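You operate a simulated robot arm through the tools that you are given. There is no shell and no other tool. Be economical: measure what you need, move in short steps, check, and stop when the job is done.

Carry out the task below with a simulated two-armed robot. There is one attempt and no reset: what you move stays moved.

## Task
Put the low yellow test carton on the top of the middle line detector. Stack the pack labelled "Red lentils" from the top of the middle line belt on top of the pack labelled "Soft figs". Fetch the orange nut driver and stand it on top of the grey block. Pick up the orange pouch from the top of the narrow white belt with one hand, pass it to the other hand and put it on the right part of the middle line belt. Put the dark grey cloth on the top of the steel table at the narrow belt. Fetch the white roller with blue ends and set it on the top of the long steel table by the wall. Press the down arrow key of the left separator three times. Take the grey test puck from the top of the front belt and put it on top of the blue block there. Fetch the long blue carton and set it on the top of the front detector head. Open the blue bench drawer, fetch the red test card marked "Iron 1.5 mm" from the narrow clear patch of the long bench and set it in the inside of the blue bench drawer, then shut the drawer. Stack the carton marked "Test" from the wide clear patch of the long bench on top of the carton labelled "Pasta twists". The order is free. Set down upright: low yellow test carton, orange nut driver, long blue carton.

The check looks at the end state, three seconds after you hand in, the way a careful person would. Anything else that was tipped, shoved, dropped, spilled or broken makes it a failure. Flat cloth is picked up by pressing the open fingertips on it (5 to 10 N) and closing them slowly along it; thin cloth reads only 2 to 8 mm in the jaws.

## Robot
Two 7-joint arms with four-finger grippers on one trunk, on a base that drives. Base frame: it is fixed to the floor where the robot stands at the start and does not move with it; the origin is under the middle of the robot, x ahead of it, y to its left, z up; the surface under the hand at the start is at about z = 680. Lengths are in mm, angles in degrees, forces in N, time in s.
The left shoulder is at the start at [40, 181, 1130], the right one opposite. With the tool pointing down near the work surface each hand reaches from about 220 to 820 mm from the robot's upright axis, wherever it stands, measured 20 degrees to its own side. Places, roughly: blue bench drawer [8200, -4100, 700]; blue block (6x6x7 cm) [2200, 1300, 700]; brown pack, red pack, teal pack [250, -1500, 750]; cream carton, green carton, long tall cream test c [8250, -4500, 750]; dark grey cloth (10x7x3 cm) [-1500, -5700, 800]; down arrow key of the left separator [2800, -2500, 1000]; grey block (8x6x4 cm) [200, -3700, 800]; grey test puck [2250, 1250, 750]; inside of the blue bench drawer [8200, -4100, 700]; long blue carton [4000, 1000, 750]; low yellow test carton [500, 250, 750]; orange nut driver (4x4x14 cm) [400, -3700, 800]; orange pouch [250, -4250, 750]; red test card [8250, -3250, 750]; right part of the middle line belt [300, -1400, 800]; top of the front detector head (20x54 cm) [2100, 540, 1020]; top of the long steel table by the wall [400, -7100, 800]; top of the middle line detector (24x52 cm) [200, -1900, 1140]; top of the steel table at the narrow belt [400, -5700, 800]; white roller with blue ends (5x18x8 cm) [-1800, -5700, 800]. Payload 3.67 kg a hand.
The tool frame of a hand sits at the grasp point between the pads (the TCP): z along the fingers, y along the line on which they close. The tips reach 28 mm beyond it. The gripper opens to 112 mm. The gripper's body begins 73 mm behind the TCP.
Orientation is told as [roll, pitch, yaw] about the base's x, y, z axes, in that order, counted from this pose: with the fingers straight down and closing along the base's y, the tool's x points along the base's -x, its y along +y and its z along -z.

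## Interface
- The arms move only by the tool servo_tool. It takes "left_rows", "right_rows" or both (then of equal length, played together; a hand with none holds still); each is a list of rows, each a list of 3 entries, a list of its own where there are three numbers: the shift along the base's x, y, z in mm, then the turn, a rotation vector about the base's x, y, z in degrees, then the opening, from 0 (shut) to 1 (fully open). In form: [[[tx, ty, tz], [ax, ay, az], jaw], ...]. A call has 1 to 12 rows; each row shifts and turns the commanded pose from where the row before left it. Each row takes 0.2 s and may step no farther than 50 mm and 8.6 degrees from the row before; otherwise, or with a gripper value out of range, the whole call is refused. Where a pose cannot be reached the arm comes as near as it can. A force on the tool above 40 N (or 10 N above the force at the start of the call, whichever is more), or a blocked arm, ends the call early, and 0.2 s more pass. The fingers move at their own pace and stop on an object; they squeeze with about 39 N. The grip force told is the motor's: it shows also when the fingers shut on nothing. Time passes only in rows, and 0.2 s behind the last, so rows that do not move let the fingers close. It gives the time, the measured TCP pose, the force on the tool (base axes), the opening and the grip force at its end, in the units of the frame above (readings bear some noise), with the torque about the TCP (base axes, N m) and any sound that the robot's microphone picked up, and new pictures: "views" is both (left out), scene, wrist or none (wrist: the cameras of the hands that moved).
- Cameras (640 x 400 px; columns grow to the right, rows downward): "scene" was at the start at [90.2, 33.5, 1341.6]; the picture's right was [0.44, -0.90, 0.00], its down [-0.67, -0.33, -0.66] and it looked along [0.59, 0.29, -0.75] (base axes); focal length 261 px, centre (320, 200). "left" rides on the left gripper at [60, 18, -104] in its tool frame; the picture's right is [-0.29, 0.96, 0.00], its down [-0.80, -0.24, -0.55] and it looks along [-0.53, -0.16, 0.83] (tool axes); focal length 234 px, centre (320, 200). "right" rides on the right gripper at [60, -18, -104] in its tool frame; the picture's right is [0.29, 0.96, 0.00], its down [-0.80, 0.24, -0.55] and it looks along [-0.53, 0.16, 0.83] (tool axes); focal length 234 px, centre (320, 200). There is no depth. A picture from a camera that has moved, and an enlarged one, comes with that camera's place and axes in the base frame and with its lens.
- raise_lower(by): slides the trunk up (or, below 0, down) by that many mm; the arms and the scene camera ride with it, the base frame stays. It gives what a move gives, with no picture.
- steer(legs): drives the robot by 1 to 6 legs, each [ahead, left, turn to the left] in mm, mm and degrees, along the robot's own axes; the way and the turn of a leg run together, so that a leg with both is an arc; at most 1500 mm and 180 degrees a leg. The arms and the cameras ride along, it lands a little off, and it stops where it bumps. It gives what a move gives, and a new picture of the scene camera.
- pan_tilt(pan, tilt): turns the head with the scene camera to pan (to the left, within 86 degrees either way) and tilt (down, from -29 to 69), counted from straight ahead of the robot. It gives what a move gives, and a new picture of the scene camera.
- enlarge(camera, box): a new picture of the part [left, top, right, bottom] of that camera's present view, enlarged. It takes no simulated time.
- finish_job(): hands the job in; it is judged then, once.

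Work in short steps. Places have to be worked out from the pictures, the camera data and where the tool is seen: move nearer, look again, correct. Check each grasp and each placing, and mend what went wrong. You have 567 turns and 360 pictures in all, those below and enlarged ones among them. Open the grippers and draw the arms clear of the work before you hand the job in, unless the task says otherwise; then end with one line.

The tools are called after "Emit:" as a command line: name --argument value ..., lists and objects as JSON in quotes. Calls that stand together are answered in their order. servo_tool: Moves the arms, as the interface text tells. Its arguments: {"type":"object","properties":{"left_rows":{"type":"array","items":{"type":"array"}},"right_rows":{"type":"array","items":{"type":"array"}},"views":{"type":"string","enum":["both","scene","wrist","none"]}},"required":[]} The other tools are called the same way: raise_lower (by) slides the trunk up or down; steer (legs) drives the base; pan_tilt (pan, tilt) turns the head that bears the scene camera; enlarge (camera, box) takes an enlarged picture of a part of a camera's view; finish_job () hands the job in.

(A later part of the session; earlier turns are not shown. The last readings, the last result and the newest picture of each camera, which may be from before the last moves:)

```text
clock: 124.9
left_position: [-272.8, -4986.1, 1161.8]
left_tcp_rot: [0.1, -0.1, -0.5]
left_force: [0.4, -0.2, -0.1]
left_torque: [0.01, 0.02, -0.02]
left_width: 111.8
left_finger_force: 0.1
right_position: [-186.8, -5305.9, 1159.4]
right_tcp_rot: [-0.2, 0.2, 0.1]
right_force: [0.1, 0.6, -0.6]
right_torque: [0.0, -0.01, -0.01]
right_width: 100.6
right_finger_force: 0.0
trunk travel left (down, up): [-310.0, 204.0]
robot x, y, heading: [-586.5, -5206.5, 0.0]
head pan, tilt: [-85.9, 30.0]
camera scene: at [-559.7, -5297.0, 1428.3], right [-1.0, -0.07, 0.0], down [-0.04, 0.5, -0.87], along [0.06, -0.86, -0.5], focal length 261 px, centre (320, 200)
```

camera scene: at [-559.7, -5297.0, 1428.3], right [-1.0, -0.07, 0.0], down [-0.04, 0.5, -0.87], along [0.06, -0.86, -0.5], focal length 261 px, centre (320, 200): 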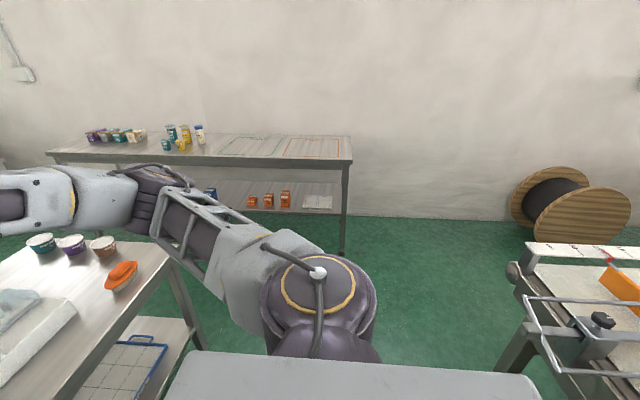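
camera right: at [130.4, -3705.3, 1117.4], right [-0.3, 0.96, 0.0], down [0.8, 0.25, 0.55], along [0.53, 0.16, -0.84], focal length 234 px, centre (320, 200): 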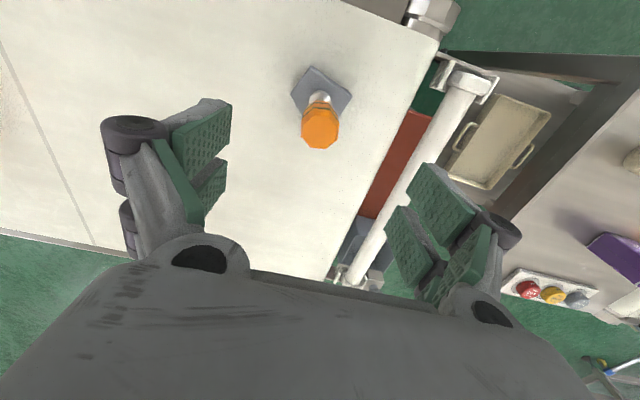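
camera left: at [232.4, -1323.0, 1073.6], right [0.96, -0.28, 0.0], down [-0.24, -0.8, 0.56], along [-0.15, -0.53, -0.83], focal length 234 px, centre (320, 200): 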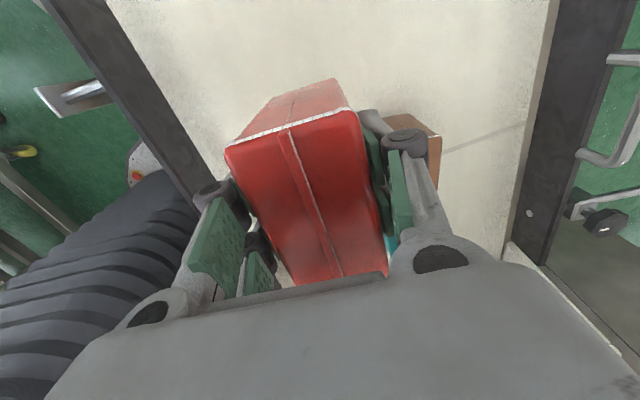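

The steel table and long wall table are seen. I turn to face −x to find the cloth and roller on the right-hand line.

Emit:
steer --legs '[[0, -250, -90], [0, 0, -90]]'

Emit:
pan_tilt --pan 10 --tilt 40

```text
clock: 130.9
left_position: [-605.4, -5749.8, 1156.7]
left_tcp_rot: [-0.5, 0.4, -104.5]
left_force: [-0.5, 1.1, 0.0]
left_torque: [0.0, -0.01, 0.01]
left_width: 111.8
left_finger_force: 0.0
right_position: [-938.1, -5754.0, 1157.3]
right_tcp_rot: [-1.0, 0.6, -104.3]
right_force: [-0.4, -0.9, 0.2]
right_torque: [-0.02, 0.01, 0.05]
right_width: 100.9
right_finger_force: 0.0
trunk travel left (down, up): [-310.0, 204.0]
robot x, y, heading: [-755.3, -5376.9, -104.3]
head pan, tilt: [-85.9, 30.0]
stopped in leg 2: the robot was blocked; the commanded pose is now the measured one
camera scene: at [-834.5, -5402.5, 1428.7], right [0.18, 0.98, 0.01], down [0.48, -0.08, -0.87], along [-0.86, 0.16, -0.49], focal length 261 px, centre (320, 200)
```

scene: 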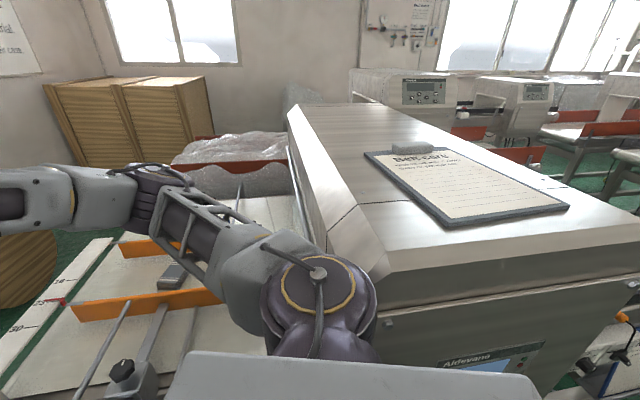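

```text
clock: 132.6
left_position: [-607.0, -5751.4, 1155.5]
left_tcp_rot: [-0.7, 0.7, -104.7]
left_force: [0.5, 0.4, -0.3]
left_torque: [0.02, 0.0, 0.02]
left_width: 112.1
left_finger_force: 0.0
right_position: [-940.6, -5753.0, 1155.8]
right_tcp_rot: [-1.1, 0.9, -104.4]
right_force: [-0.1, 0.3, 0.0]
right_torque: [0.02, 0.03, 0.01]
right_width: 100.9
right_finger_force: 0.1
trunk travel left (down, up): [-310.0, 204.0]
robot x, y, heading: [-755.1, -5376.3, -104.4]
head pan, tilt: [10.0, 40.0]
camera scene: at [-752.7, -5504.8, 1410.8], right [-1.0, 0.08, 0.01], down [0.04, 0.66, -0.75], along [-0.07, -0.75, -0.66], focal length 261 px, centre (320, 200)
```

scene: 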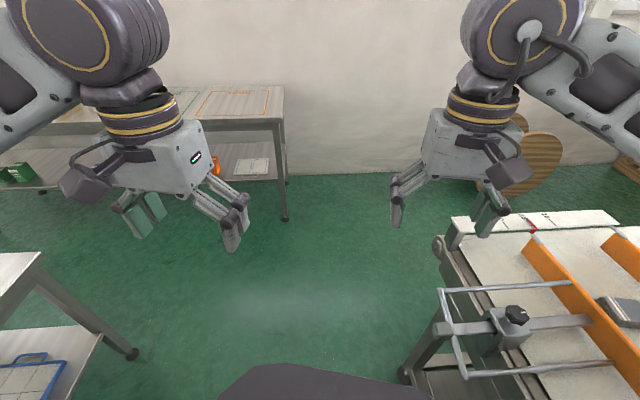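

The right side touched the detector. I move away to the left and further along −y, then finish the turn.

Emit:
steer --legs '[[0, 230, 0], [300, 0, 14], [0, 0, -45], [0, 0, -45]]'

Emit:
pan_tilt --pan 0 --tilt 45

```text
clock: 140.6
left_position: [-889.8, -5943.3, 1163.7]
left_tcp_rot: [0.2, -0.2, 178.1]
left_force: [0.9, -0.6, -0.5]
left_torque: [-0.03, 0.04, -0.01]
left_width: 112.0
left_finger_force: 0.1
right_position: [-967.1, -5619.1, 1160.1]
right_tcp_rot: [-0.2, 0.0, 178.5]
right_force: [0.3, 0.8, 0.6]
right_torque: [-0.01, 0.03, -0.04]
right_width: 101.0
right_finger_force: 0.0
trunk travel left (down, up): [-310.0, 204.0]
robot x, y, heading: [-572.3, -5727.6, 178.3]
head pan, tilt: [10.0, 40.0]
camera scene: at [-676.0, -5744.0, 1413.0], right [-0.15, 0.99, 0.0], down [0.64, 0.09, -0.77], along [-0.76, -0.11, -0.64], focal length 261 px, centre (320, 200)
```

scene: 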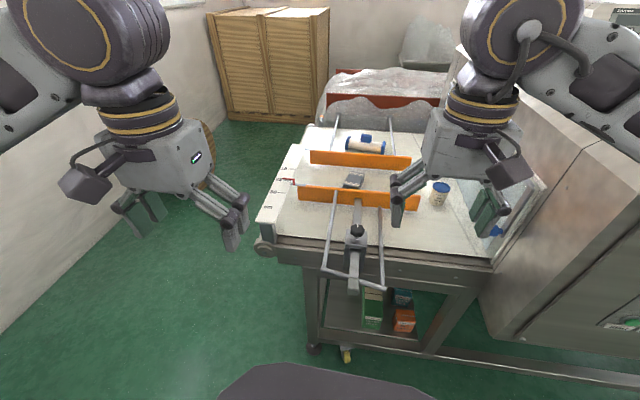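

```text
clock: 141.3
left_position: [-888.9, -5944.8, 1164.5]
left_tcp_rot: [0.2, -0.2, 178.1]
left_force: [-1.4, 0.2, 0.3]
left_torque: [0.02, 0.0, 0.04]
left_width: 112.1
left_finger_force: 0.1
right_position: [-967.1, -5619.1, 1161.0]
right_tcp_rot: [-0.1, 0.0, 178.5]
right_force: [0.3, -0.2, 0.1]
right_torque: [-0.03, 0.02, 0.03]
right_width: 100.8
right_finger_force: 0.1
trunk travel left (down, up): [-310.0, 204.0]
robot x, y, heading: [-572.5, -5730.6, 178.4]
head pan, tilt: [0.0, 45.0]
camera scene: at [-673.2, -5729.4, 1405.7], right [0.03, 1.0, 0.0], down [0.71, -0.02, -0.71], along [-0.71, 0.02, -0.71], focal length 261 px, centre (320, 200)
```

scene: 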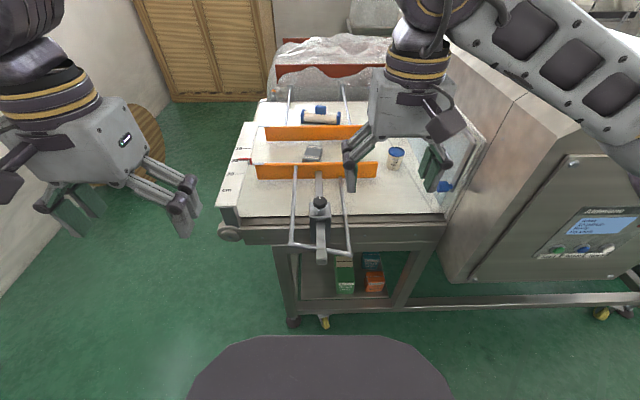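

The cloth lies between two orange guides and the roller beyond them. I enlarge the area.

Emit:
enlarge --camera "scene" --box '[230, 90, 410, 210]'

```text
3.33 times, centred on (320, 150) of scene
camera zoom: at [-673.2, -5729.4, 1405.7], right [0.03, 1.0, 0.0], down [0.71, -0.02, -0.71], along [-0.71, 0.02, -0.71], focal length 870 px, centre (320, 367)
```

zoom: 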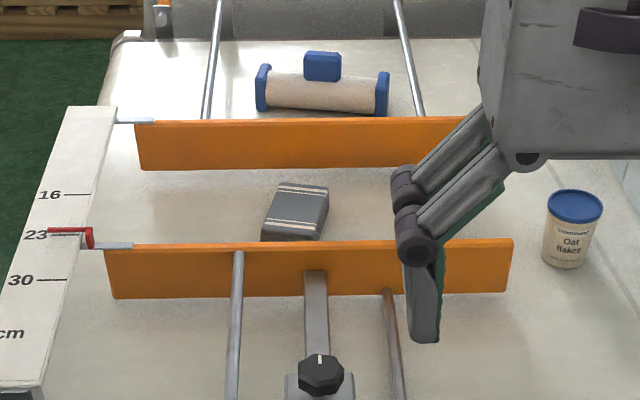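

The roller (≈[−1847, −5694]) is too far from this side; both objects are reachable from the belt's end at y≈−6030. I drive round to [−1700, −6390] and face +y.

Emit:
steer --legs '[[0, 680, 0], [1130, 0, 0], [0, 0, -44], [0, 0, -44]]'

Emit:
pan_tilt --pan 0 --tilt 55

```text
clock: 155.2
left_position: [-1948.8, -6075.3, 1162.8]
left_tcp_rot: [0.2, -0.2, 90.7]
left_force: [0.0, -1.2, -0.5]
left_torque: [0.02, 0.0, -0.03]
left_width: 112.0
left_finger_force: 0.1
right_position: [-1628.4, -5983.9, 1160.2]
right_tcp_rot: [-0.1, -0.1, 91.0]
right_force: [0.0, -0.1, -0.3]
right_torque: [0.02, 0.02, -0.01]
right_width: 100.7
right_finger_force: 0.1
trunk travel left (down, up): [-310.0, 204.0]
robot x, y, heading: [-1720.2, -6386.2, 90.9]
head pan, tilt: [0.0, 45.0]
camera scene: at [-1724.5, -6283.4, 1405.7], right [1.0, 0.02, 0.0], down [0.01, -0.71, -0.71], along [-0.01, 0.71, -0.71], focal length 261 px, centre (320, 200)
```

scene: 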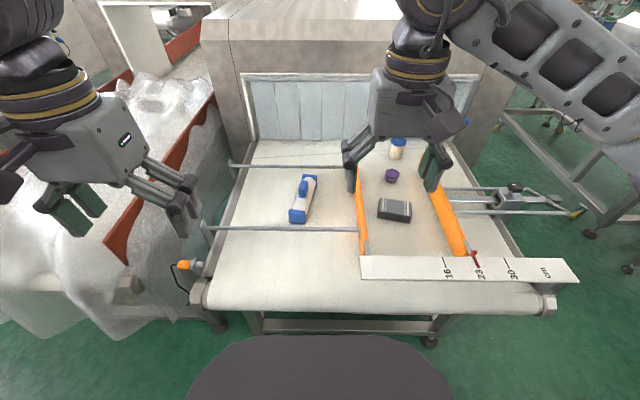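

```text
clock: 155.9
left_position: [-1947.2, -6075.7, 1162.7]
left_tcp_rot: [0.2, -0.2, 90.6]
left_force: [0.3, -0.2, -0.1]
left_torque: [0.01, 0.02, -0.01]
left_width: 112.1
left_finger_force: 0.1
right_position: [-1626.8, -5984.0, 1160.8]
right_tcp_rot: [-0.1, -0.1, 90.9]
right_force: [-0.2, 0.1, 0.9]
right_torque: [0.01, 0.0, -0.01]
right_width: 100.6
right_finger_force: 0.1
trunk travel left (down, up): [-310.0, 204.0]
robot x, y, heading: [-1722.5, -6385.5, 90.7]
head pan, tilt: [0.0, 55.0]
camera scene: at [-1724.4, -6292.5, 1392.3], right [1.0, 0.02, 0.0], down [0.01, -0.82, -0.57], along [-0.01, 0.57, -0.82], focal length 261 px, centre (320, 200)
```

scene: 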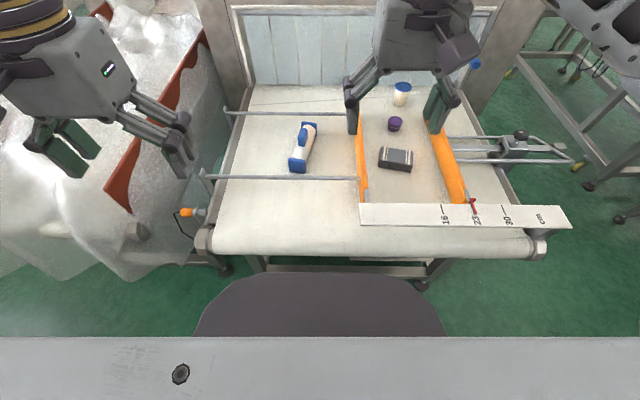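

I enlarge the roller and the cloth for shapes and yaw.

Emit:
enlarge --camera "scene" --box '[200, 90, 480, 230]'

```text
2.29 times, centred on (340, 160) of scene
camera zoom: at [-1724.4, -6292.5, 1392.3], right [1.0, 0.02, 0.0], down [0.01, -0.82, -0.57], along [-0.01, 0.57, -0.82], focal length 597 px, centre (274, 291)
```

zoom: 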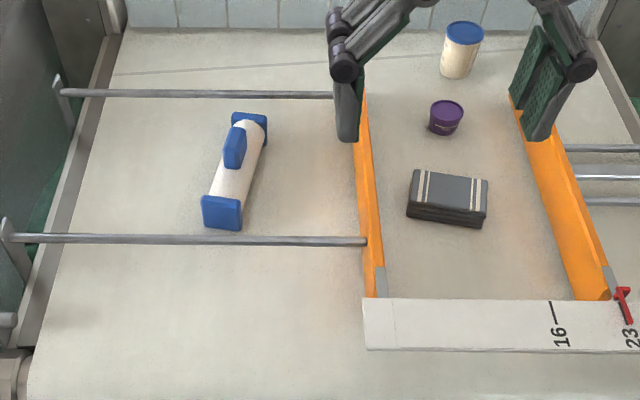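

Roller axis runs from [−1803, −5756] to [−1769, −5580] (yaw 79 for the left hand); cloth centre [−1494, −5710], right hand yaw 169. I bring both hands above them.

Emit:
servo_tool --left_rows '[[[16, 40, -18], [0, 0, -1.2], 1], [[16, 40, -18], [0, 0, -1.2], 1], [[16, 40, -18], [0, 0, -1.2], 1], [[16, 40, -18], [0, 0, -1.2], 1], [[16, 40, -18], [0, 0, -1.2], 1], [[16, 40, -18], [0, 0, -1.2], 1], [[16, 40, -18], [0, 0, -1.2], 1], [[16, 40, -18], [0, 0, -1.2], 1], [[16, 40, -18], [0, 0, -1.2], 1], [[16, 40, -18], [0, 0, -1.2], 1], [[0, 0, 0], [0, 0, 0], 1]]' --right_rows '[[[13.3, 27.2, -18], [0, 0, 7.8], 0.95], [[13.3, 27.2, -18], [0, 0, 7.8], 0.95], [[13.3, 27.2, -18], [0, 0, 7.8], 0.95], [[13.3, 27.2, -18], [0, 0, 7.8], 0.95], [[13.3, 27.2, -18], [0, 0, 7.8], 0.95], [[13.3, 27.2, -18], [0, 0, 7.8], 0.95], [[13.3, 27.2, -18], [0, 0, 7.8], 0.95], [[13.3, 27.2, -18], [0, 0, 7.8], 0.95], [[13.3, 27.2, -18], [0, 0, 7.8], 0.95], [[13.3, 27.2, -18], [0, 0, 7.8], 0.95], [[0, 0, 0], [0, 0, 0], 0.95]]' --views "wrist"

```text
clock: 158.3
left_position: [-1788.9, -5675.5, 982.7]
left_tcp_rot: [0.2, -0.2, 78.5]
left_force: [0.0, -0.7, 0.0]
left_torque: [0.03, -0.03, 0.0]
left_width: 112.1
left_finger_force: 0.0
right_position: [-1548.4, -5821.1, 1053.6]
right_tcp_rot: [-0.4, 0.0, 137.8]
right_force: [-1.3, -0.3, 0.2]
right_torque: [0.02, -0.04, 0.01]
right_width: 106.3
right_finger_force: 0.0
right hand out of reach, approached as far as the arm can: row 7, 8, 9, 10
trunk travel left (down, up): [-310.0, 204.0]
robot x, y, heading: [-1719.6, -6382.4, 90.8]
head pan, tilt: [0.0, 55.0]
camera right: at [-1492.5, -5848.2, 1156.9], right [-0.43, -0.9, 0.0], down [-0.75, 0.36, 0.55], along [-0.5, 0.24, -0.83], focal length 234 px, centre (320, 200)
camera left: at [-1818.3, -5730.0, 1086.9], right [-0.88, 0.47, 0.0], down [0.39, 0.73, 0.56], along [0.26, 0.49, -0.83], focal length 234 px, centre (320, 200)
```

right: 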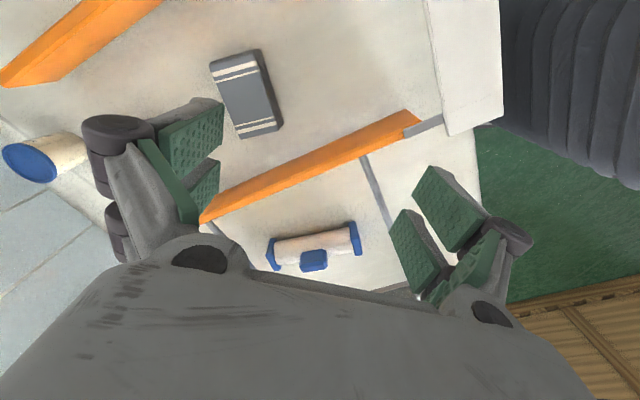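
left: 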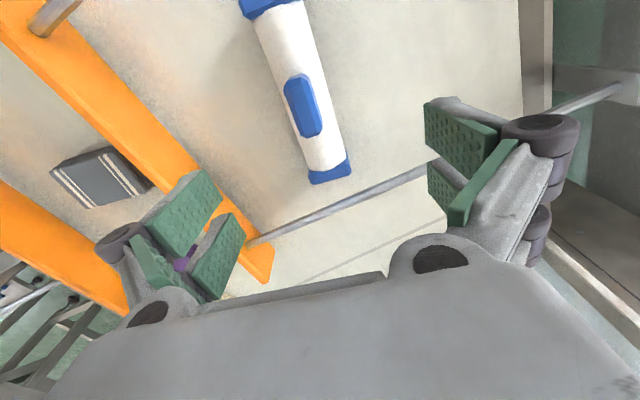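

Right hand can't turn that way; I'll rotate it the other way later. First the left: roller centre refined to [−1782, −5690], belt z≈790, yaw 80. I go down to TCP z≈832 and look.

Emit:
servo_tool --left_rows '[[[3.5, -7.5, -35], [0, 0, 0.8], 1], [[3.5, -7.5, -35], [0, 0, 0.8], 1], [[0, 0, -40], [0, 0, 0], 1], [[0, 0, -30], [0, 0, 0], 1], [[0, 0, -10], [0, 0, 0], 1], [[0, 0, 0], [0, 0, 0], 1]]' --views "wrist"

```text
clock: 159.7
left_position: [-1780.9, -5691.6, 832.5]
left_tcp_rot: [0.2, -0.3, 80.2]
left_force: [0.4, 0.1, -1.0]
left_torque: [0.0, 0.0, 0.02]
left_width: 111.9
left_finger_force: 0.0
right_position: [-1547.4, -5821.1, 1052.0]
right_tcp_rot: [-0.3, 0.0, 137.8]
right_force: [0.0, -0.2, 0.2]
right_torque: [0.02, -0.03, -0.01]
right_width: 106.3
right_finger_force: 0.0
trunk travel left (down, up): [-310.0, 204.0]
robot x, y, heading: [-1721.2, -6381.7, 91.0]
head pan, tilt: [0.0, 55.0]
camera left: at [-1808.9, -5745.8, 936.5], right [-0.89, 0.45, 0.0], down [0.37, 0.74, 0.56], along [0.25, 0.5, -0.83], focal length 234 px, centre (320, 200)
```

left: 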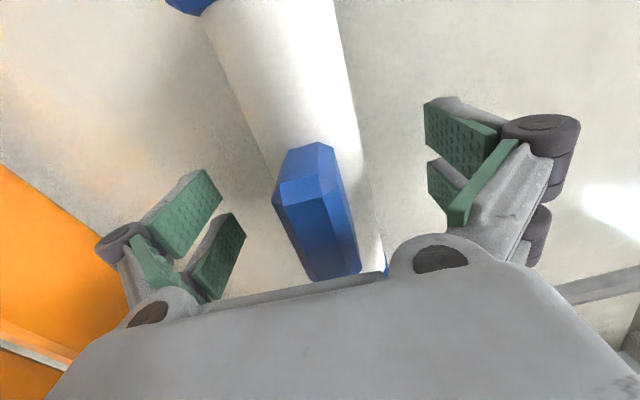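

Cylinder is centred between the fingers. I close on it and lift a little.

Emit:
servo_tool --left_rows '[[[0, 0, -3], [0, 0, 0], 0.7], [[0, 0, 0], [0, 0, 0], 0.3], [[0, 0, 0], [0, 0, 0], 0.3], [[0, 0, 0], [0, 0, 0], 0.3], [[0, 0, 30], [0, 0, 0], 0.3], [[0, 0, 40], [0, 0, 0], 0.3], [[0, 0, 40], [0, 0, 0], 0.3], [[0, 0, 0], [0, 0, 0], 0.3]]' --views "wrist"

```text
clock: 161.5
left_position: [-1781.7, -5688.8, 940.8]
left_tcp_rot: [0.2, -0.1, 80.2]
left_force: [-0.4, -0.1, -4.9]
left_torque: [0.02, 0.01, 0.01]
left_width: 43.8
left_finger_force: 38.8
right_position: [-1546.8, -5819.3, 1052.8]
right_tcp_rot: [-0.2, 0.0, 137.8]
right_force: [-0.2, -0.1, 0.3]
right_torque: [0.02, -0.02, 0.01]
right_width: 106.2
right_finger_force: 0.0
trunk travel left (down, up): [-310.0, 204.0]
robot x, y, heading: [-1726.1, -6384.4, 90.9]
head pan, tilt: [0.0, 55.0]
camera left: at [-1809.1, -5744.8, 1044.2], right [-0.89, 0.45, 0.0], down [0.37, 0.74, 0.55], along [0.25, 0.5, -0.83], focal length 234 px, centre (320, 200)
```

left: 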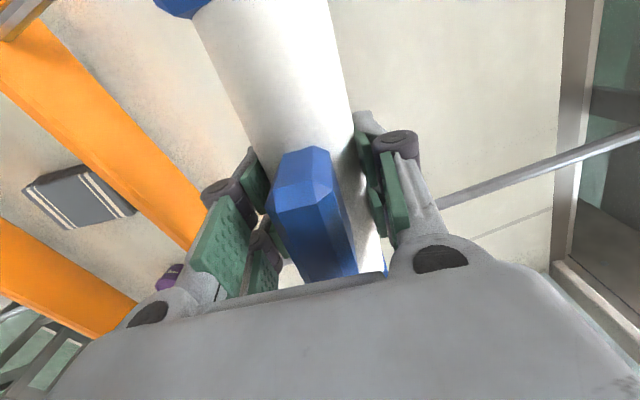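

Roller held (43.8 mm). I retract it toward the robot, while the right hand turns the other way round.

Emit:
servo_tool --left_rows '[[[-8, -30, 20], [0, 0, 1], 0.3], [[-8, -30, 20], [0, 0, 1], 0.3], [[-8, -30, 20], [0, 0, 1], 0.3], [[-8, -30, 20], [0, 0, 1], 0.3], [[-8, -30, 20], [0, 0, 1], 0.3], [[-8, -30, 20], [0, 0, 1], 0.3], [[-8, -30, 20], [0, 0, 1], 0.3], [[-8, -30, 20], [0, 0, 1], 0.3], [[-8, -30, 20], [0, 0, 1], 0.3], [[-8, -30, 20], [0, 0, 1], 0.3], [[-8, -30, 10], [0, 0, 0], 0.3], [[0, 0, 0], [0, 0, 0], 0.3]]' --right_rows '[[[0, -5, 0], [0, 0, -8.4], 1], [[0, -5, 0], [0, 0, -8.4], 1], [[0, -5, 0], [0, 0, -8.4], 1], [[0, -5, 0], [0, 0, -8.4], 1], [[0, 0, 0], [0, 0, -8.4], 1], [[0, 0, 0], [0, 0, -8.4], 1], [[0, 0, 0], [0, 0, -8.4], 1], [[0, 0, 0], [0, 0, -8.4], 1], [[0, 0, 0], [0, 0, -8.4], 1], [[0, 0, 0], [0, 0, -8.4], 1], [[0, 0, 0], [0, 0, -8.4], 1], [[0, 0, 0], [0, 0, -8.4], 1]]' --views "none"

Emit:
servo_tool --right_rows '[[[7, 16, 0], [0, 0, -8.2], 1], [[7, 16, 0], [0, 0, -8.2], 1], [[7, 16, -10], [0, 0, -8.2], 1], [[7, 16, -15], [0, 0, -8.2], 1], [[7, 16, -15], [0, 0, -8.2], 1], [[7, 16, -15], [0, 0, -8.2], 1], [[7, 16, -15], [0, 0, 0], 1], [[5, 15, 0], [0, 0, 0], 1], [[0, 0, 0], [0, 0, 0], 1]]' --views "wrist"

```text
clock: 164.1
left_position: [-1870.6, -6020.2, 1151.3]
left_tcp_rot: [0.2, -0.1, 90.2]
left_force: [-1.0, 1.2, -4.1]
left_torque: [0.01, -0.02, 0.0]
left_width: 44.0
left_finger_force: 38.9
right_position: [-1547.5, -5841.1, 1051.3]
right_tcp_rot: [-0.3, 0.0, 36.8]
right_force: [0.2, -0.9, 0.0]
right_torque: [-0.02, 0.0, 0.02]
right_width: 111.9
right_finger_force: 0.1
trunk travel left (down, up): [-310.0, 204.0]
robot x, y, heading: [-1721.7, -6384.6, 91.0]
head pan, tilt: [0.0, 55.0]
```

```text
clock: 166.1
left_position: [-1869.0, -6021.6, 1150.4]
left_tcp_rot: [0.2, -0.2, 90.2]
left_force: [-0.4, -1.1, -3.8]
left_torque: [0.03, 0.02, 0.02]
left_width: 43.9
left_finger_force: 38.6
right_position: [-1494.4, -5714.7, 981.8]
right_tcp_rot: [-0.2, 0.0, -12.3]
right_force: [0.3, 1.0, 0.9]
right_torque: [-0.01, 0.0, 0.0]
right_width: 111.9
right_finger_force: 0.0
trunk travel left (down, up): [-310.0, 204.0]
robot x, y, heading: [-1719.5, -6385.3, 91.0]
head pan, tilt: [0.0, 55.0]
camera right: at [-1556.4, -5719.0, 1085.1], right [-0.08, 1.0, 0.0], down [0.83, 0.07, 0.55], along [0.55, 0.04, -0.83], focal length 234 px, centre (320, 200)
```

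right: 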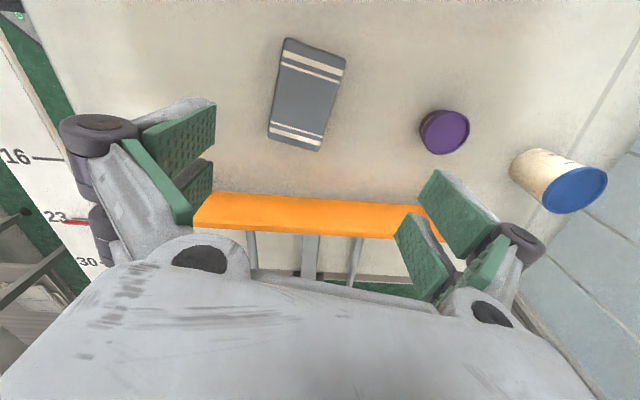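

Cloth centre refined: [−1506, −5733], about 100×62, yaw −11. I move over it and down to TCP z≈823.

Emit:
servo_tool --right_rows '[[[-6, -9, -35], [0, 0, 0.6], 1], [[-6, -9, -35], [0, 0, 0.6], 1], [[0, 0, -40], [0, 0, 0], 1], [[0, 0, -30], [0, 0, 0], 1], [[0, 0, -16], [0, 0, 0], 1], [[0, 0, 0], [0, 0, 0], 1]]' --views "wrist"

```text
clock: 167.5
left_position: [-1870.1, -6021.1, 1151.6]
left_tcp_rot: [0.1, -0.2, 90.1]
left_force: [-1.0, -0.1, -3.9]
left_torque: [-0.02, -0.01, 0.01]
left_width: 43.9
left_finger_force: 39.4
right_position: [-1505.8, -5732.2, 826.3]
right_tcp_rot: [-0.1, -0.1, -10.9]
right_force: [0.7, 0.6, -1.2]
right_torque: [0.01, -0.01, -0.01]
right_width: 111.8
right_finger_force: 0.0
trunk travel left (down, up): [-310.0, 204.0]
robot x, y, heading: [-1720.4, -6385.8, 91.0]
head pan, tilt: [0.0, 55.0]
camera right: at [-1568.0, -5737.8, 930.0], right [-0.1, 0.99, 0.0], down [0.83, 0.09, 0.55], along [0.55, 0.05, -0.83], focal length 234 px, centre (320, 200)
```

right: 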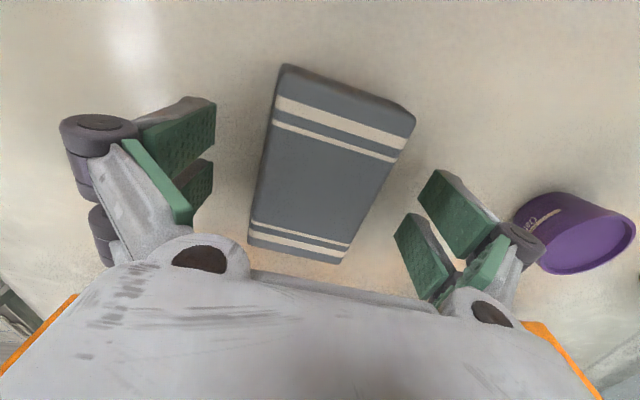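

Centred. I close on the cloth and lift slightly.

Emit:
servo_tool --right_rows '[[[0, 0, -3], [0, 0, 0], 0.8], [[0, 0, 0], [0, 0, 0], 0.6], [[0, 0, 0], [0, 0, 0], 0.4], [[0, 0, 0], [0, 0, 0], 0.2], [[0, 0, 0], [0, 0, 0], 0.2], [[0, 0, 20], [0, 0, 0], 0.2], [[0, 0, 40], [0, 0, 0], 0.2], [[0, 0, 40], [0, 0, 0], 0.2], [[0, 0, 0], [0, 0, 0], 0.2]]' --views "wrist"

```text
clock: 169.5
left_position: [-1870.0, -6021.0, 1151.2]
left_tcp_rot: [0.3, -0.1, 90.2]
left_force: [0.9, 0.6, -5.2]
left_torque: [0.0, -0.01, 0.0]
left_width: 43.6
left_finger_force: 38.8
right_position: [-1505.5, -5732.5, 922.2]
right_tcp_rot: [-0.4, -0.1, -11.0]
right_force: [1.0, 0.0, -0.2]
right_torque: [-0.02, -0.03, 0.01]
right_width: 64.3
right_finger_force: 39.4
trunk travel left (down, up): [-310.0, 204.0]
robot x, y, heading: [-1720.4, -6383.0, 90.8]
head pan, tilt: [0.0, 55.0]
camera right: at [-1568.6, -5738.6, 1026.0], right [-0.1, 0.99, -0.01], down [0.83, 0.09, 0.55], along [0.55, 0.05, -0.83], focal length 234 px, centre (320, 200)
```

right: 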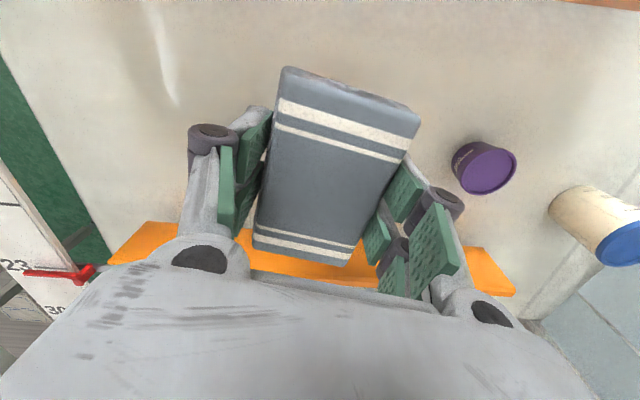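

Cloth held (64 mm). I lift and retract it, turning the hand back.

Emit:
servo_tool --right_rows '[[[0, 0, 40], [0, 0, 8.4], 0.2], [[0, -20, 30], [0, 0, 8.4], 0.2], [[-5, -25, 30], [0, 0, 8.4], 0.2], [[-5, -25, 30], [0, 0, 8.4], 0.2], [[-5, -25, 30], [0, 0, 8.4], 0.2], [[-5, -25, 30], [0, 0, 8.4], 0.2], [[-5, -25, 20], [0, 0, 8.4], 0.2], [[-5, -25, 10], [0, 0, 8.4], 0.2], [[-10, -30, 0], [0, 0, 8.4], 0.2], [[-10, -30, 0], [0, 0, 8.4], 0.2], [[-10, -30, 0], [0, 0, 8.4], 0.2], [[0, 0, 0], [0, 0, 8.4], 0.2]]' --views "none"

```text
clock: 172.1
left_position: [-1870.9, -6020.5, 1150.8]
left_tcp_rot: [0.1, -0.1, 90.2]
left_force: [0.5, -0.2, -3.9]
left_torque: [0.02, -0.03, -0.01]
left_width: 44.0
left_finger_force: 39.6
right_position: [-1567.2, -5991.1, 1143.0]
right_tcp_rot: [-0.3, 0.1, 89.9]
right_force: [-0.1, 0.3, 0.2]
right_torque: [0.01, 0.01, -0.05]
right_width: 64.1
right_finger_force: 38.8
trunk travel left (down, up): [-310.0, 204.0]
robot x, y, heading: [-1720.6, -6381.1, 91.0]
head pan, tilt: [0.0, 55.0]
```

Both held. I drive round to the long wall table: back off, turn, travel along +x, then face −y at about [−250, −6440].

Emit:
steer --legs '[[-80, 0, 0], [0, 0, -90], [1450, 0, 0], [0, 0, -90]]'

Emit:
pan_tilt --pan 0 --tilt 48

```text
clock: 188.7
left_position: [-114.4, -6815.8, 1152.9]
left_tcp_rot: [0.2, -0.2, -90.2]
left_force: [0.2, 0.3, -5.0]
left_torque: [0.0, 0.0, 0.01]
left_width: 43.6
left_finger_force: 38.7
right_position: [-419.5, -6844.3, 1142.8]
right_tcp_rot: [-0.2, -0.1, -90.6]
right_force: [0.0, 0.2, -0.5]
right_torque: [0.01, 0.01, 0.0]
right_width: 64.1
right_finger_force: 39.0
trunk travel left (down, up): [-310.0, 204.0]
robot x, y, heading: [-261.2, -6454.7, -89.6]
head pan, tilt: [0.0, 55.0]
camera scene: at [-259.7, -6547.0, 1392.3], right [-1.0, -0.01, 0.0], down [-0.01, 0.82, -0.57], along [0.01, -0.57, -0.82], focal length 261 px, centre (320, 200)
```

scene: 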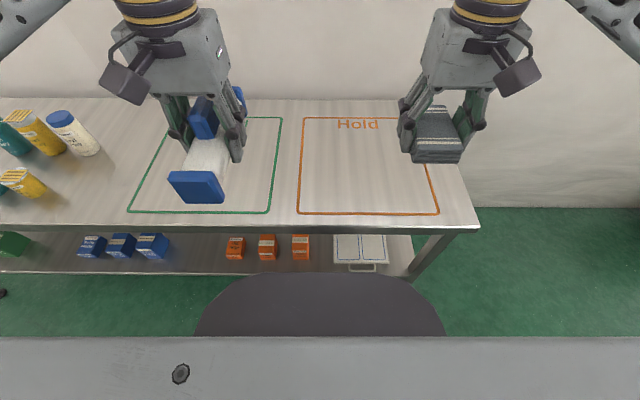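

```text
clock: 189.3
left_position: [-113.9, -6816.2, 1151.1]
left_tcp_rot: [0.2, 0.0, -90.2]
left_force: [1.0, 0.1, -4.8]
left_torque: [0.0, -0.04, -0.02]
left_width: 43.9
left_finger_force: 38.8
right_position: [-417.6, -6845.6, 1143.4]
right_tcp_rot: [-0.2, 0.0, -90.6]
right_force: [-0.4, -0.5, 0.0]
right_torque: [-0.01, 0.0, 0.01]
right_width: 64.0
right_finger_force: 39.4
trunk travel left (down, up): [-310.0, 204.0]
robot x, y, heading: [-259.1, -6451.2, -89.5]
head pan, tilt: [0.0, 48.0]
camera scene: at [-259.6, -6553.6, 1401.5], right [-1.0, -0.01, 0.0], down [-0.01, 0.74, -0.67], along [0.01, -0.67, -0.74], focal length 261 px, centre (320, 200)
```

scene: 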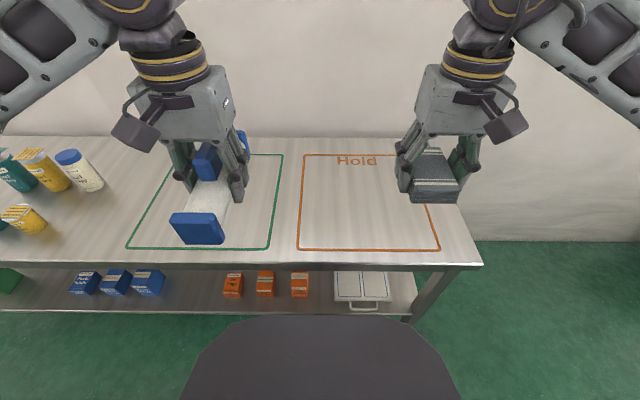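

I set the roller inside the green-outlined area of the table at about [33, −7047]. Moving over it first.

Emit:
servo_tool --left_rows '[[[21, -33, -30], [0, 0, 0], 0.3], [[21, -33, -30], [0, 0, 0], 0.3], [[21, -33, -30], [0, 0, 0], 0.3], [[21, -33, -30], [0, 0, 0], 0.3], [[21, -33, -30], [0, 0, 0], 0.3], [[21, -33, -30], [0, 0, 0], 0.3], [[21, -33, -30], [0, 0, 0], 0.3], [[0, 0, -30], [0, 0, 0], 0.3], [[0, 0, 0], [0, 0, 0], 0.3]]' --views "both"

```text
clock: 191.3
left_position: [33.3, -7047.8, 911.9]
left_tcp_rot: [0.1, -0.2, -90.2]
left_force: [-0.4, -0.4, -4.5]
left_torque: [0.0, 0.02, 0.02]
left_width: 43.8
left_finger_force: 38.9
right_position: [-418.9, -6843.9, 1143.9]
right_tcp_rot: [-0.3, 0.1, -90.5]
right_force: [0.2, -1.3, 0.3]
right_torque: [-0.03, 0.02, 0.01]
right_width: 64.1
right_finger_force: 38.5
trunk travel left (down, up): [-310.0, 204.0]
robot x, y, heading: [-261.8, -6455.6, -89.3]
head pan, tilt: [0.0, 48.0]
camera scene: at [-259.5, -6553.9, 1401.5], right [-1.0, -0.01, 0.0], down [-0.01, 0.74, -0.67], along [0.01, -0.67, -0.74], focal length 261 px, centre (320, 200)
camera left: at [51.6, -6987.6, 1015.3], right [0.96, -0.29, 0.0], down [-0.24, -0.8, 0.56], along [-0.16, -0.53, -0.83], focal length 234 px, centre (320, 200)
```

scene: 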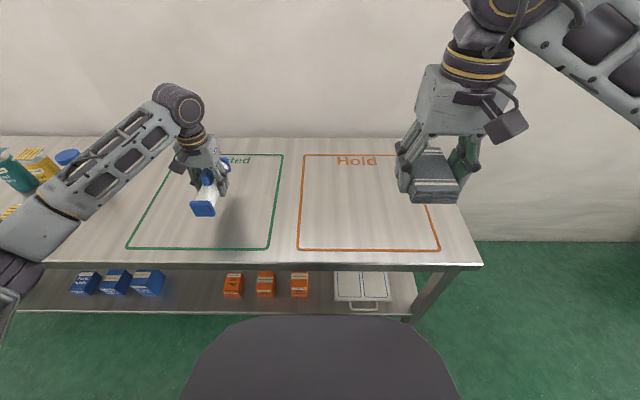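
left: 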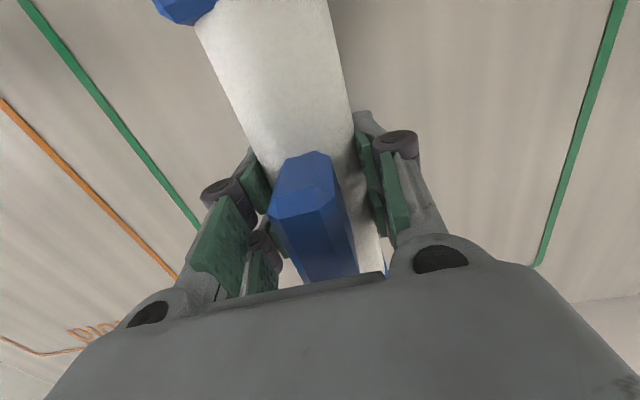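

Over the green area. I lower to contact (expected about z = 840).

Emit:
servo_tool --left_rows '[[[0, 0, -35], [0, 0, 0], 0.3], [[0, 0, -25], [0, 0, 0], 0.3], [[0, 0, -5], [0, 0, 0], 0.3], [[0, 0, -5], [0, 0, 0], 0.3], [[0, 0, -4], [0, 0, 0], 0.3], [[0, 0, 0], [0, 0, 0], 0.3]]' --views "none"

```text
clock: 192.5
left_position: [33.7, -7050.7, 846.6]
left_tcp_rot: [0.1, -0.9, -90.0]
left_force: [-1.4, 9.0, 14.9]
left_torque: [-0.1, -0.09, -0.05]
left_width: 43.8
left_finger_force: 38.8
right_position: [-418.1, -6842.0, 1142.8]
right_tcp_rot: [-0.2, 0.0, -90.6]
right_force: [-0.3, 0.0, -0.3]
right_torque: [0.01, 0.0, -0.01]
right_width: 64.3
right_finger_force: 39.0
trunk travel left (down, up): [-310.0, 204.0]
robot x, y, heading: [-260.5, -6450.8, -89.3]
head pan, tilt: [0.0, 48.0]
stopped in row 5 (left hand): the force on the tool passed its limit at 46 N (the readings are from after the stop); the commanded pose is now the measured one
```

Contact at z≈847. I ease up 2 mm, open, and rise.

Emit:
servo_tool --left_rows '[[[0, 0, 1.5], [0, 0.5, 0], 0.3], [[0, 0, 0], [0, 0, 0], 0.6], [[0, 0, 0], [0, 0, 0], 0.9], [[0, 0, 0], [0, 0, 0], 1], [[0, 0, 0], [0, 0, 0], 1], [[0, 0, 35], [0, 0, 0], 1], [[0, 0, 45], [0, 0, 0], 1], [[0, 0, 45], [0, 0, 0], 1], [[0, 0, 0], [0, 0, 0], 1]]' --views "both"

```text
clock: 194.5
left_position: [33.7, -7051.3, 970.0]
left_tcp_rot: [-0.3, -0.7, -90.1]
left_force: [0.0, -0.3, -0.4]
left_torque: [0.05, 0.0, -0.05]
left_width: 112.1
left_finger_force: 0.1
right_position: [-418.8, -6842.9, 1143.2]
right_tcp_rot: [-0.2, 0.0, -90.6]
right_force: [-0.2, 0.4, -0.1]
right_torque: [0.01, -0.01, -0.02]
right_width: 64.4
right_finger_force: 38.6
trunk travel left (down, up): [-310.0, 204.0]
robot x, y, heading: [-256.5, -6450.9, -89.5]
head pan, tilt: [0.0, 48.0]
camera scene: at [-259.2, -6553.6, 1401.5], right [-1.0, -0.01, 0.0], down [-0.01, 0.74, -0.67], along [0.01, -0.67, -0.74], focal length 261 px, centre (320, 200)
camera left: at [52.9, -6989.1, 1073.7], right [0.96, -0.29, 0.0], down [-0.24, -0.79, 0.57], along [-0.17, -0.54, -0.82], focal length 234 px, centre (320, 200)
```

scene: 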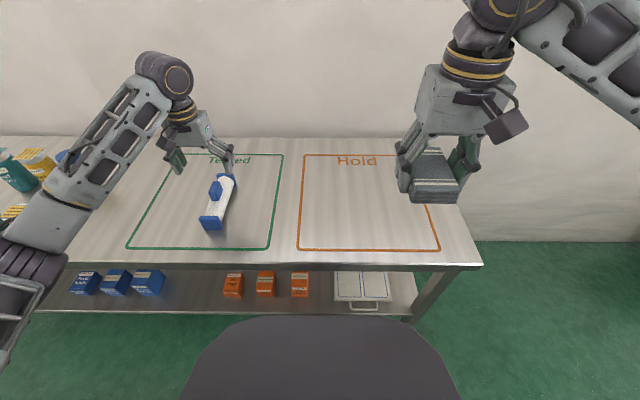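
left: 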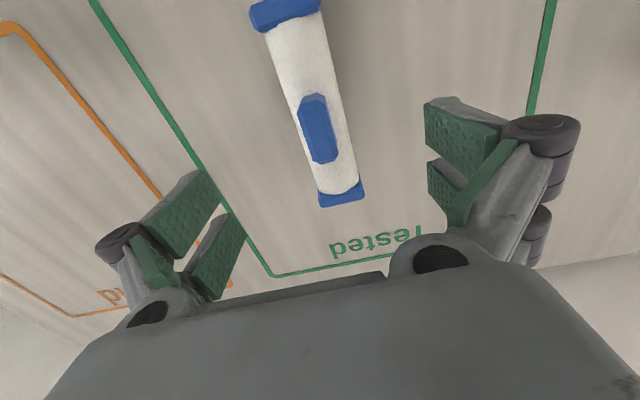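

Roller is set. I retract the left hand and drive to the steel table at the narrow belt.

Emit:
servo_tool --left_rows '[[[0, 20, 40], [0, 0, 0], 1], [[-20, 30, 30], [0, 0, 0], 1], [[-20, 35, 25], [0, 0, 0], 1], [[-20, 35, 25], [0, 0, 0], 1], [[-20, 35, 25], [0, 0, 0], 1], [[-20, 35, 25], [0, 0, 0], 1], [[-20, 35, 10], [0, 0, 0], 1]]' --views "none"

Emit:
steer --legs '[[0, -220, 0], [0, 0, 90], [0, 830, 0]]'

Emit:
pan_tilt --pan -10 --tilt 55

```text
clock: 196.1
left_position: [-85.5, -6824.3, 1151.2]
left_tcp_rot: [-0.4, -0.7, -90.1]
left_force: [0.1, 0.1, -0.7]
left_torque: [0.0, -0.05, 0.02]
left_width: 111.8
left_finger_force: 0.0
right_position: [-418.3, -6843.2, 1142.7]
right_tcp_rot: [-0.2, 0.0, -90.6]
right_force: [-1.2, 0.3, -1.0]
right_torque: [-0.01, -0.02, 0.0]
right_width: 64.3
right_finger_force: 38.8
trunk travel left (down, up): [-310.0, 204.0]
robot x, y, heading: [-262.6, -6453.7, -89.4]
head pan, tilt: [0.0, 48.0]
```

```text
clock: 206.2
left_position: [-133.5, -5447.9, 1150.7]
left_tcp_rot: [-0.4, -0.8, 1.0]
left_force: [0.2, -1.3, 0.2]
left_torque: [0.02, 0.0, -0.02]
left_width: 112.2
left_finger_force: 0.1
right_position: [-109.4, -5781.5, 1143.2]
right_tcp_rot: [-0.2, 0.0, 0.5]
right_force: [0.2, 0.2, -0.3]
right_torque: [-0.02, 0.01, -0.01]
right_width: 64.1
right_finger_force: 38.5
trunk travel left (down, up): [-310.0, 204.0]
robot x, y, heading: [-501.4, -5630.0, 1.8]
head pan, tilt: [0.0, 48.0]
camera scene: at [-404.6, -5629.3, 1401.5], right [0.03, -1.0, 0.0], down [-0.74, -0.02, -0.67], along [0.67, 0.02, -0.74], focal length 261 px, centre (320, 200)
```

scene: 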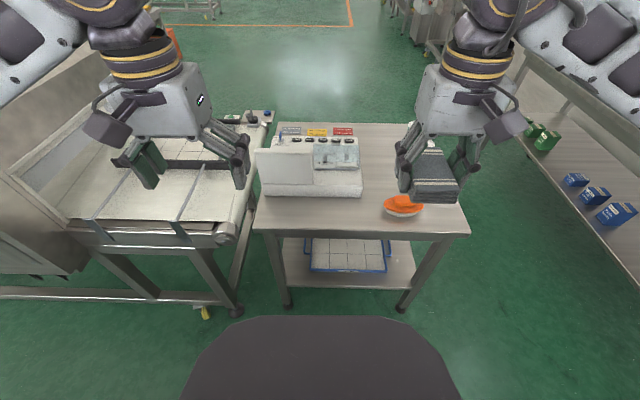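

```text
clock: 206.9
left_position: [-133.8, -5449.6, 1150.8]
left_tcp_rot: [-0.3, -0.8, 1.0]
left_force: [-0.3, 0.6, 0.1]
left_torque: [0.0, -0.01, 0.02]
left_width: 111.9
left_finger_force: 0.1
right_position: [-110.1, -5781.0, 1143.0]
right_tcp_rot: [-0.2, 0.0, 0.4]
right_force: [0.4, -0.1, 0.1]
right_torque: [0.02, 0.0, 0.03]
right_width: 64.2
right_finger_force: 38.9
trunk travel left (down, up): [-310.0, 204.0]
robot x, y, heading: [-507.8, -5631.6, 1.5]
head pan, tilt: [-10.0, 55.0]
camera scene: at [-412.0, -5641.8, 1392.3], right [-0.14, -0.99, 0.0], down [-0.81, 0.12, -0.57], along [0.57, -0.08, -0.82], focal length 261 px, centre (320, 200)
```

scene: 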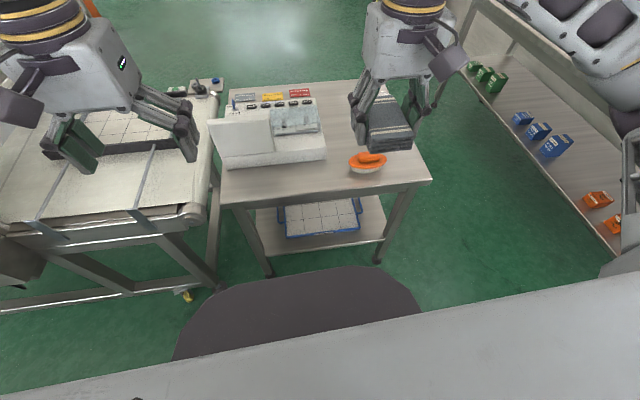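

Free strip in front of the white machine: x≈24–140. I turn the cloth lengthwise (yaw −90) and bring it above [70, −5640].

Emit:
servo_tool --right_rows '[[[16.4, 12.8, -16.5], [0, 0, -8.2], 0.2], [[16.4, 12.8, -16.5], [0, 0, -8.2], 0.2], [[16.4, 12.8, -16.5], [0, 0, -8.2], 0.2], [[16.4, 12.8, -16.5], [0, 0, -8.2], 0.2], [[16.4, 12.8, -16.5], [0, 0, -8.2], 0.2], [[16.4, 12.8, -16.5], [0, 0, -8.2], 0.2], [[16.4, 12.8, -16.5], [0, 0, -8.2], 0.2], [[16.4, 12.8, -16.5], [0, 0, -8.2], 0.2], [[16.4, 12.8, -16.5], [0, 0, -8.2], 0.2], [[16.4, 12.8, -16.5], [0, 0, -8.2], 0.2], [[16.4, 12.8, -16.5], [0, 0, -8.2], 0.2], [[0, 0, 0], [0, 0, 0], 0.2]]' --views "both"

```text
clock: 209.5
left_position: [-135.2, -5449.5, 1152.4]
left_tcp_rot: [-0.5, -0.8, 1.0]
left_force: [0.5, -0.6, 0.1]
left_torque: [0.01, -0.03, 0.0]
left_width: 112.1
left_finger_force: 0.0
right_position: [72.1, -5640.0, 960.7]
right_tcp_rot: [-0.1, -0.1, -89.8]
right_force: [0.3, 0.9, 0.3]
right_torque: [0.0, 0.02, -0.01]
right_width: 64.3
right_finger_force: 38.9
trunk travel left (down, up): [-310.0, 204.0]
robot x, y, heading: [-503.5, -5630.4, 1.5]
head pan, tilt: [-10.0, 55.0]
camera scene: at [-412.4, -5642.5, 1392.3], right [-0.14, -0.99, 0.0], down [-0.81, 0.12, -0.57], along [0.57, -0.08, -0.82], focal length 261 px, centre (320, 200)
camera right: at [52.2, -5580.8, 1064.8], right [0.96, 0.29, 0.0], down [0.25, -0.8, 0.55], along [0.16, -0.53, -0.83], focal length 234 px, centre (320, 200)
```

scene: 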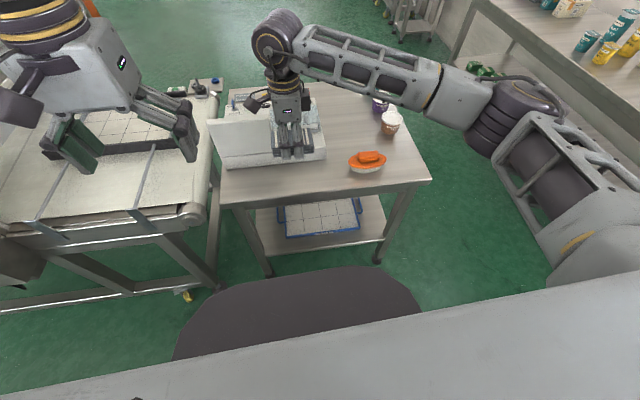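
right: 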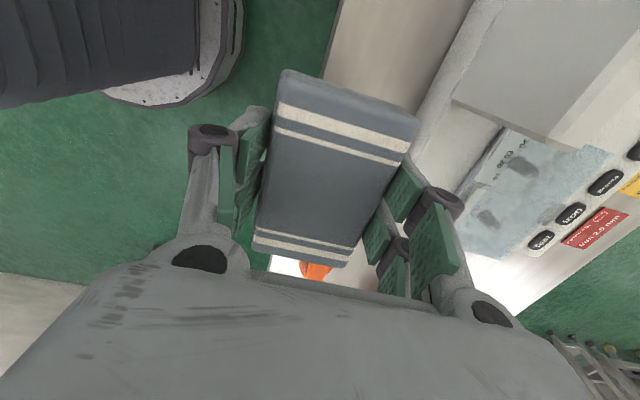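

The wrist view corrects me: table edge x≈60, machine front x≈195, top z≈755. I shift 50 mm ahead and lower, then look again.

Emit:
servo_tool --right_rows '[[[25, 0, -10], [0, 0, 0], 0.2], [[25, 0, -20], [0, 0, 0], 0.2], [[0, 0, -40], [0, 0, 0], 0.2], [[0, 0, 0], [0, 0, 0], 0.2]]' --views "wrist"

Emit:
enlarge --camera "scene" --box '[200, 80, 440, 220]'

```text
clock: 210.5
left_position: [-134.0, -5449.3, 1151.3]
left_tcp_rot: [-0.4, -0.8, 1.0]
left_force: [-0.6, 0.0, -0.8]
left_torque: [0.0, 0.0, 0.02]
left_width: 111.9
left_finger_force: 0.2
right_position: [119.5, -5641.4, 890.8]
right_tcp_rot: [-0.2, -0.1, -89.6]
right_force: [0.2, 0.3, -0.1]
right_torque: [-0.01, -0.01, -0.01]
right_width: 64.4
right_finger_force: 38.5
trunk travel left (down, up): [-310.0, 204.0]
robot x, y, heading: [-503.7, -5629.9, 1.8]
head pan, tilt: [-10.0, 55.0]
camera right: at [102.4, -5580.9, 995.0], right [0.96, 0.29, 0.0], down [0.25, -0.8, 0.55], along [0.16, -0.53, -0.83], focal length 234 px, centre (320, 200)
```

right: 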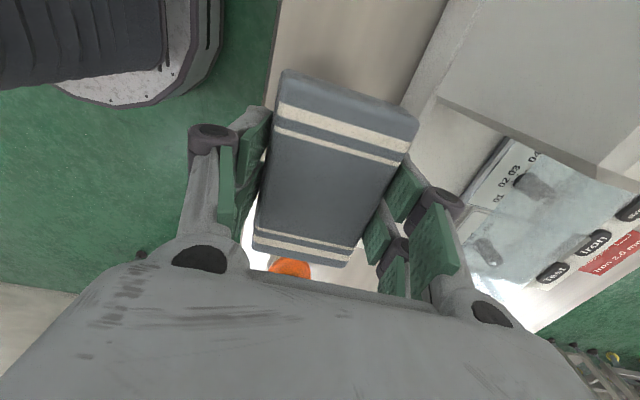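

```text
2.67 times, centred on (320, 150) of scene
camera zoom: at [-412.2, -5641.9, 1392.3], right [-0.14, -0.99, 0.0], down [-0.81, 0.12, -0.57], along [0.57, -0.08, -0.82], focal length 696 px, centre (320, 333)
```

zoom: 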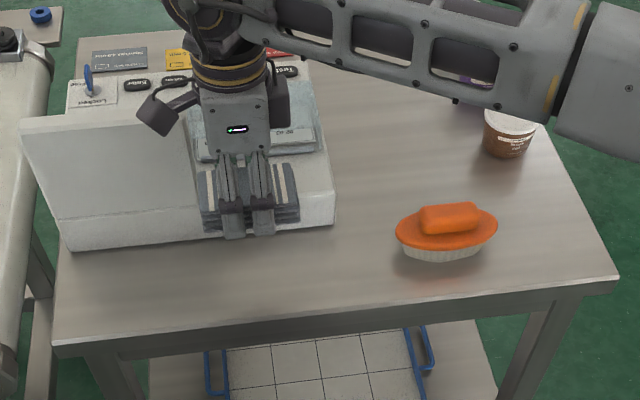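

Strip is x 63–190 here; x=116 is good. I lower in steps to contact (expected TCP z≈790).

Emit:
servo_tool --right_rows '[[[-4, 0, -40], [0, 0, 0], 0.2], [[0, 0, -35], [0, 0, 0], 0.2], [[0, 0, -10], [0, 0, 0], 0.2], [[0, 0, -5], [0, 0, 0], 0.2], [[0, 0, -4], [0, 0, 0], 0.2], [[0, 0, -4], [0, 0, 0], 0.2], [[0, 0, -4], [0, 0, 0], 0.2], [[0, 0, 0], [0, 0, 0], 0.2]]' --views "none"

Emit:
enlarge --camera "scene" --box '[200, 80, 440, 220]'

```text
clock: 212.3
left_position: [-134.6, -5449.1, 1151.1]
left_tcp_rot: [-0.4, -0.7, 0.9]
left_force: [0.2, 0.0, 1.6]
left_torque: [-0.01, 0.01, 0.0]
left_width: 111.8
left_finger_force: 0.0
right_position: [116.8, -5640.6, 788.2]
right_tcp_rot: [-0.2, -0.1, -89.6]
right_force: [0.2, 0.5, -0.6]
right_torque: [0.0, 0.0, 0.0]
right_width: 64.2
right_finger_force: 38.9
trunk travel left (down, up): [-310.0, 204.0]
robot x, y, heading: [-497.3, -5625.8, 1.8]
head pan, tilt: [-10.0, 55.0]
```

```text
2.67 times, centred on (320, 150) of scene
camera zoom: at [-412.0, -5642.0, 1392.3], right [-0.14, -0.99, 0.0], down [-0.81, 0.12, -0.57], along [0.57, -0.08, -0.82], focal length 696 px, centre (320, 333)
```

zoom: 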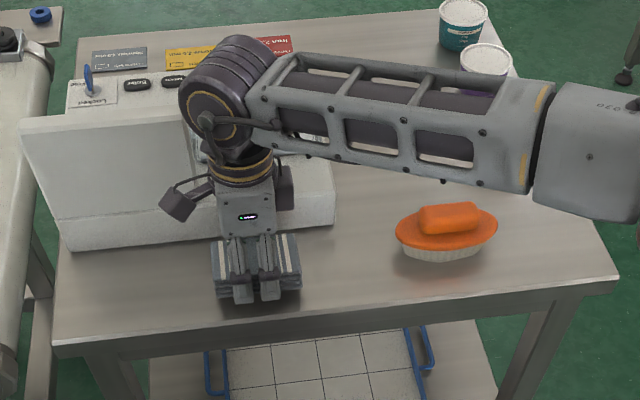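

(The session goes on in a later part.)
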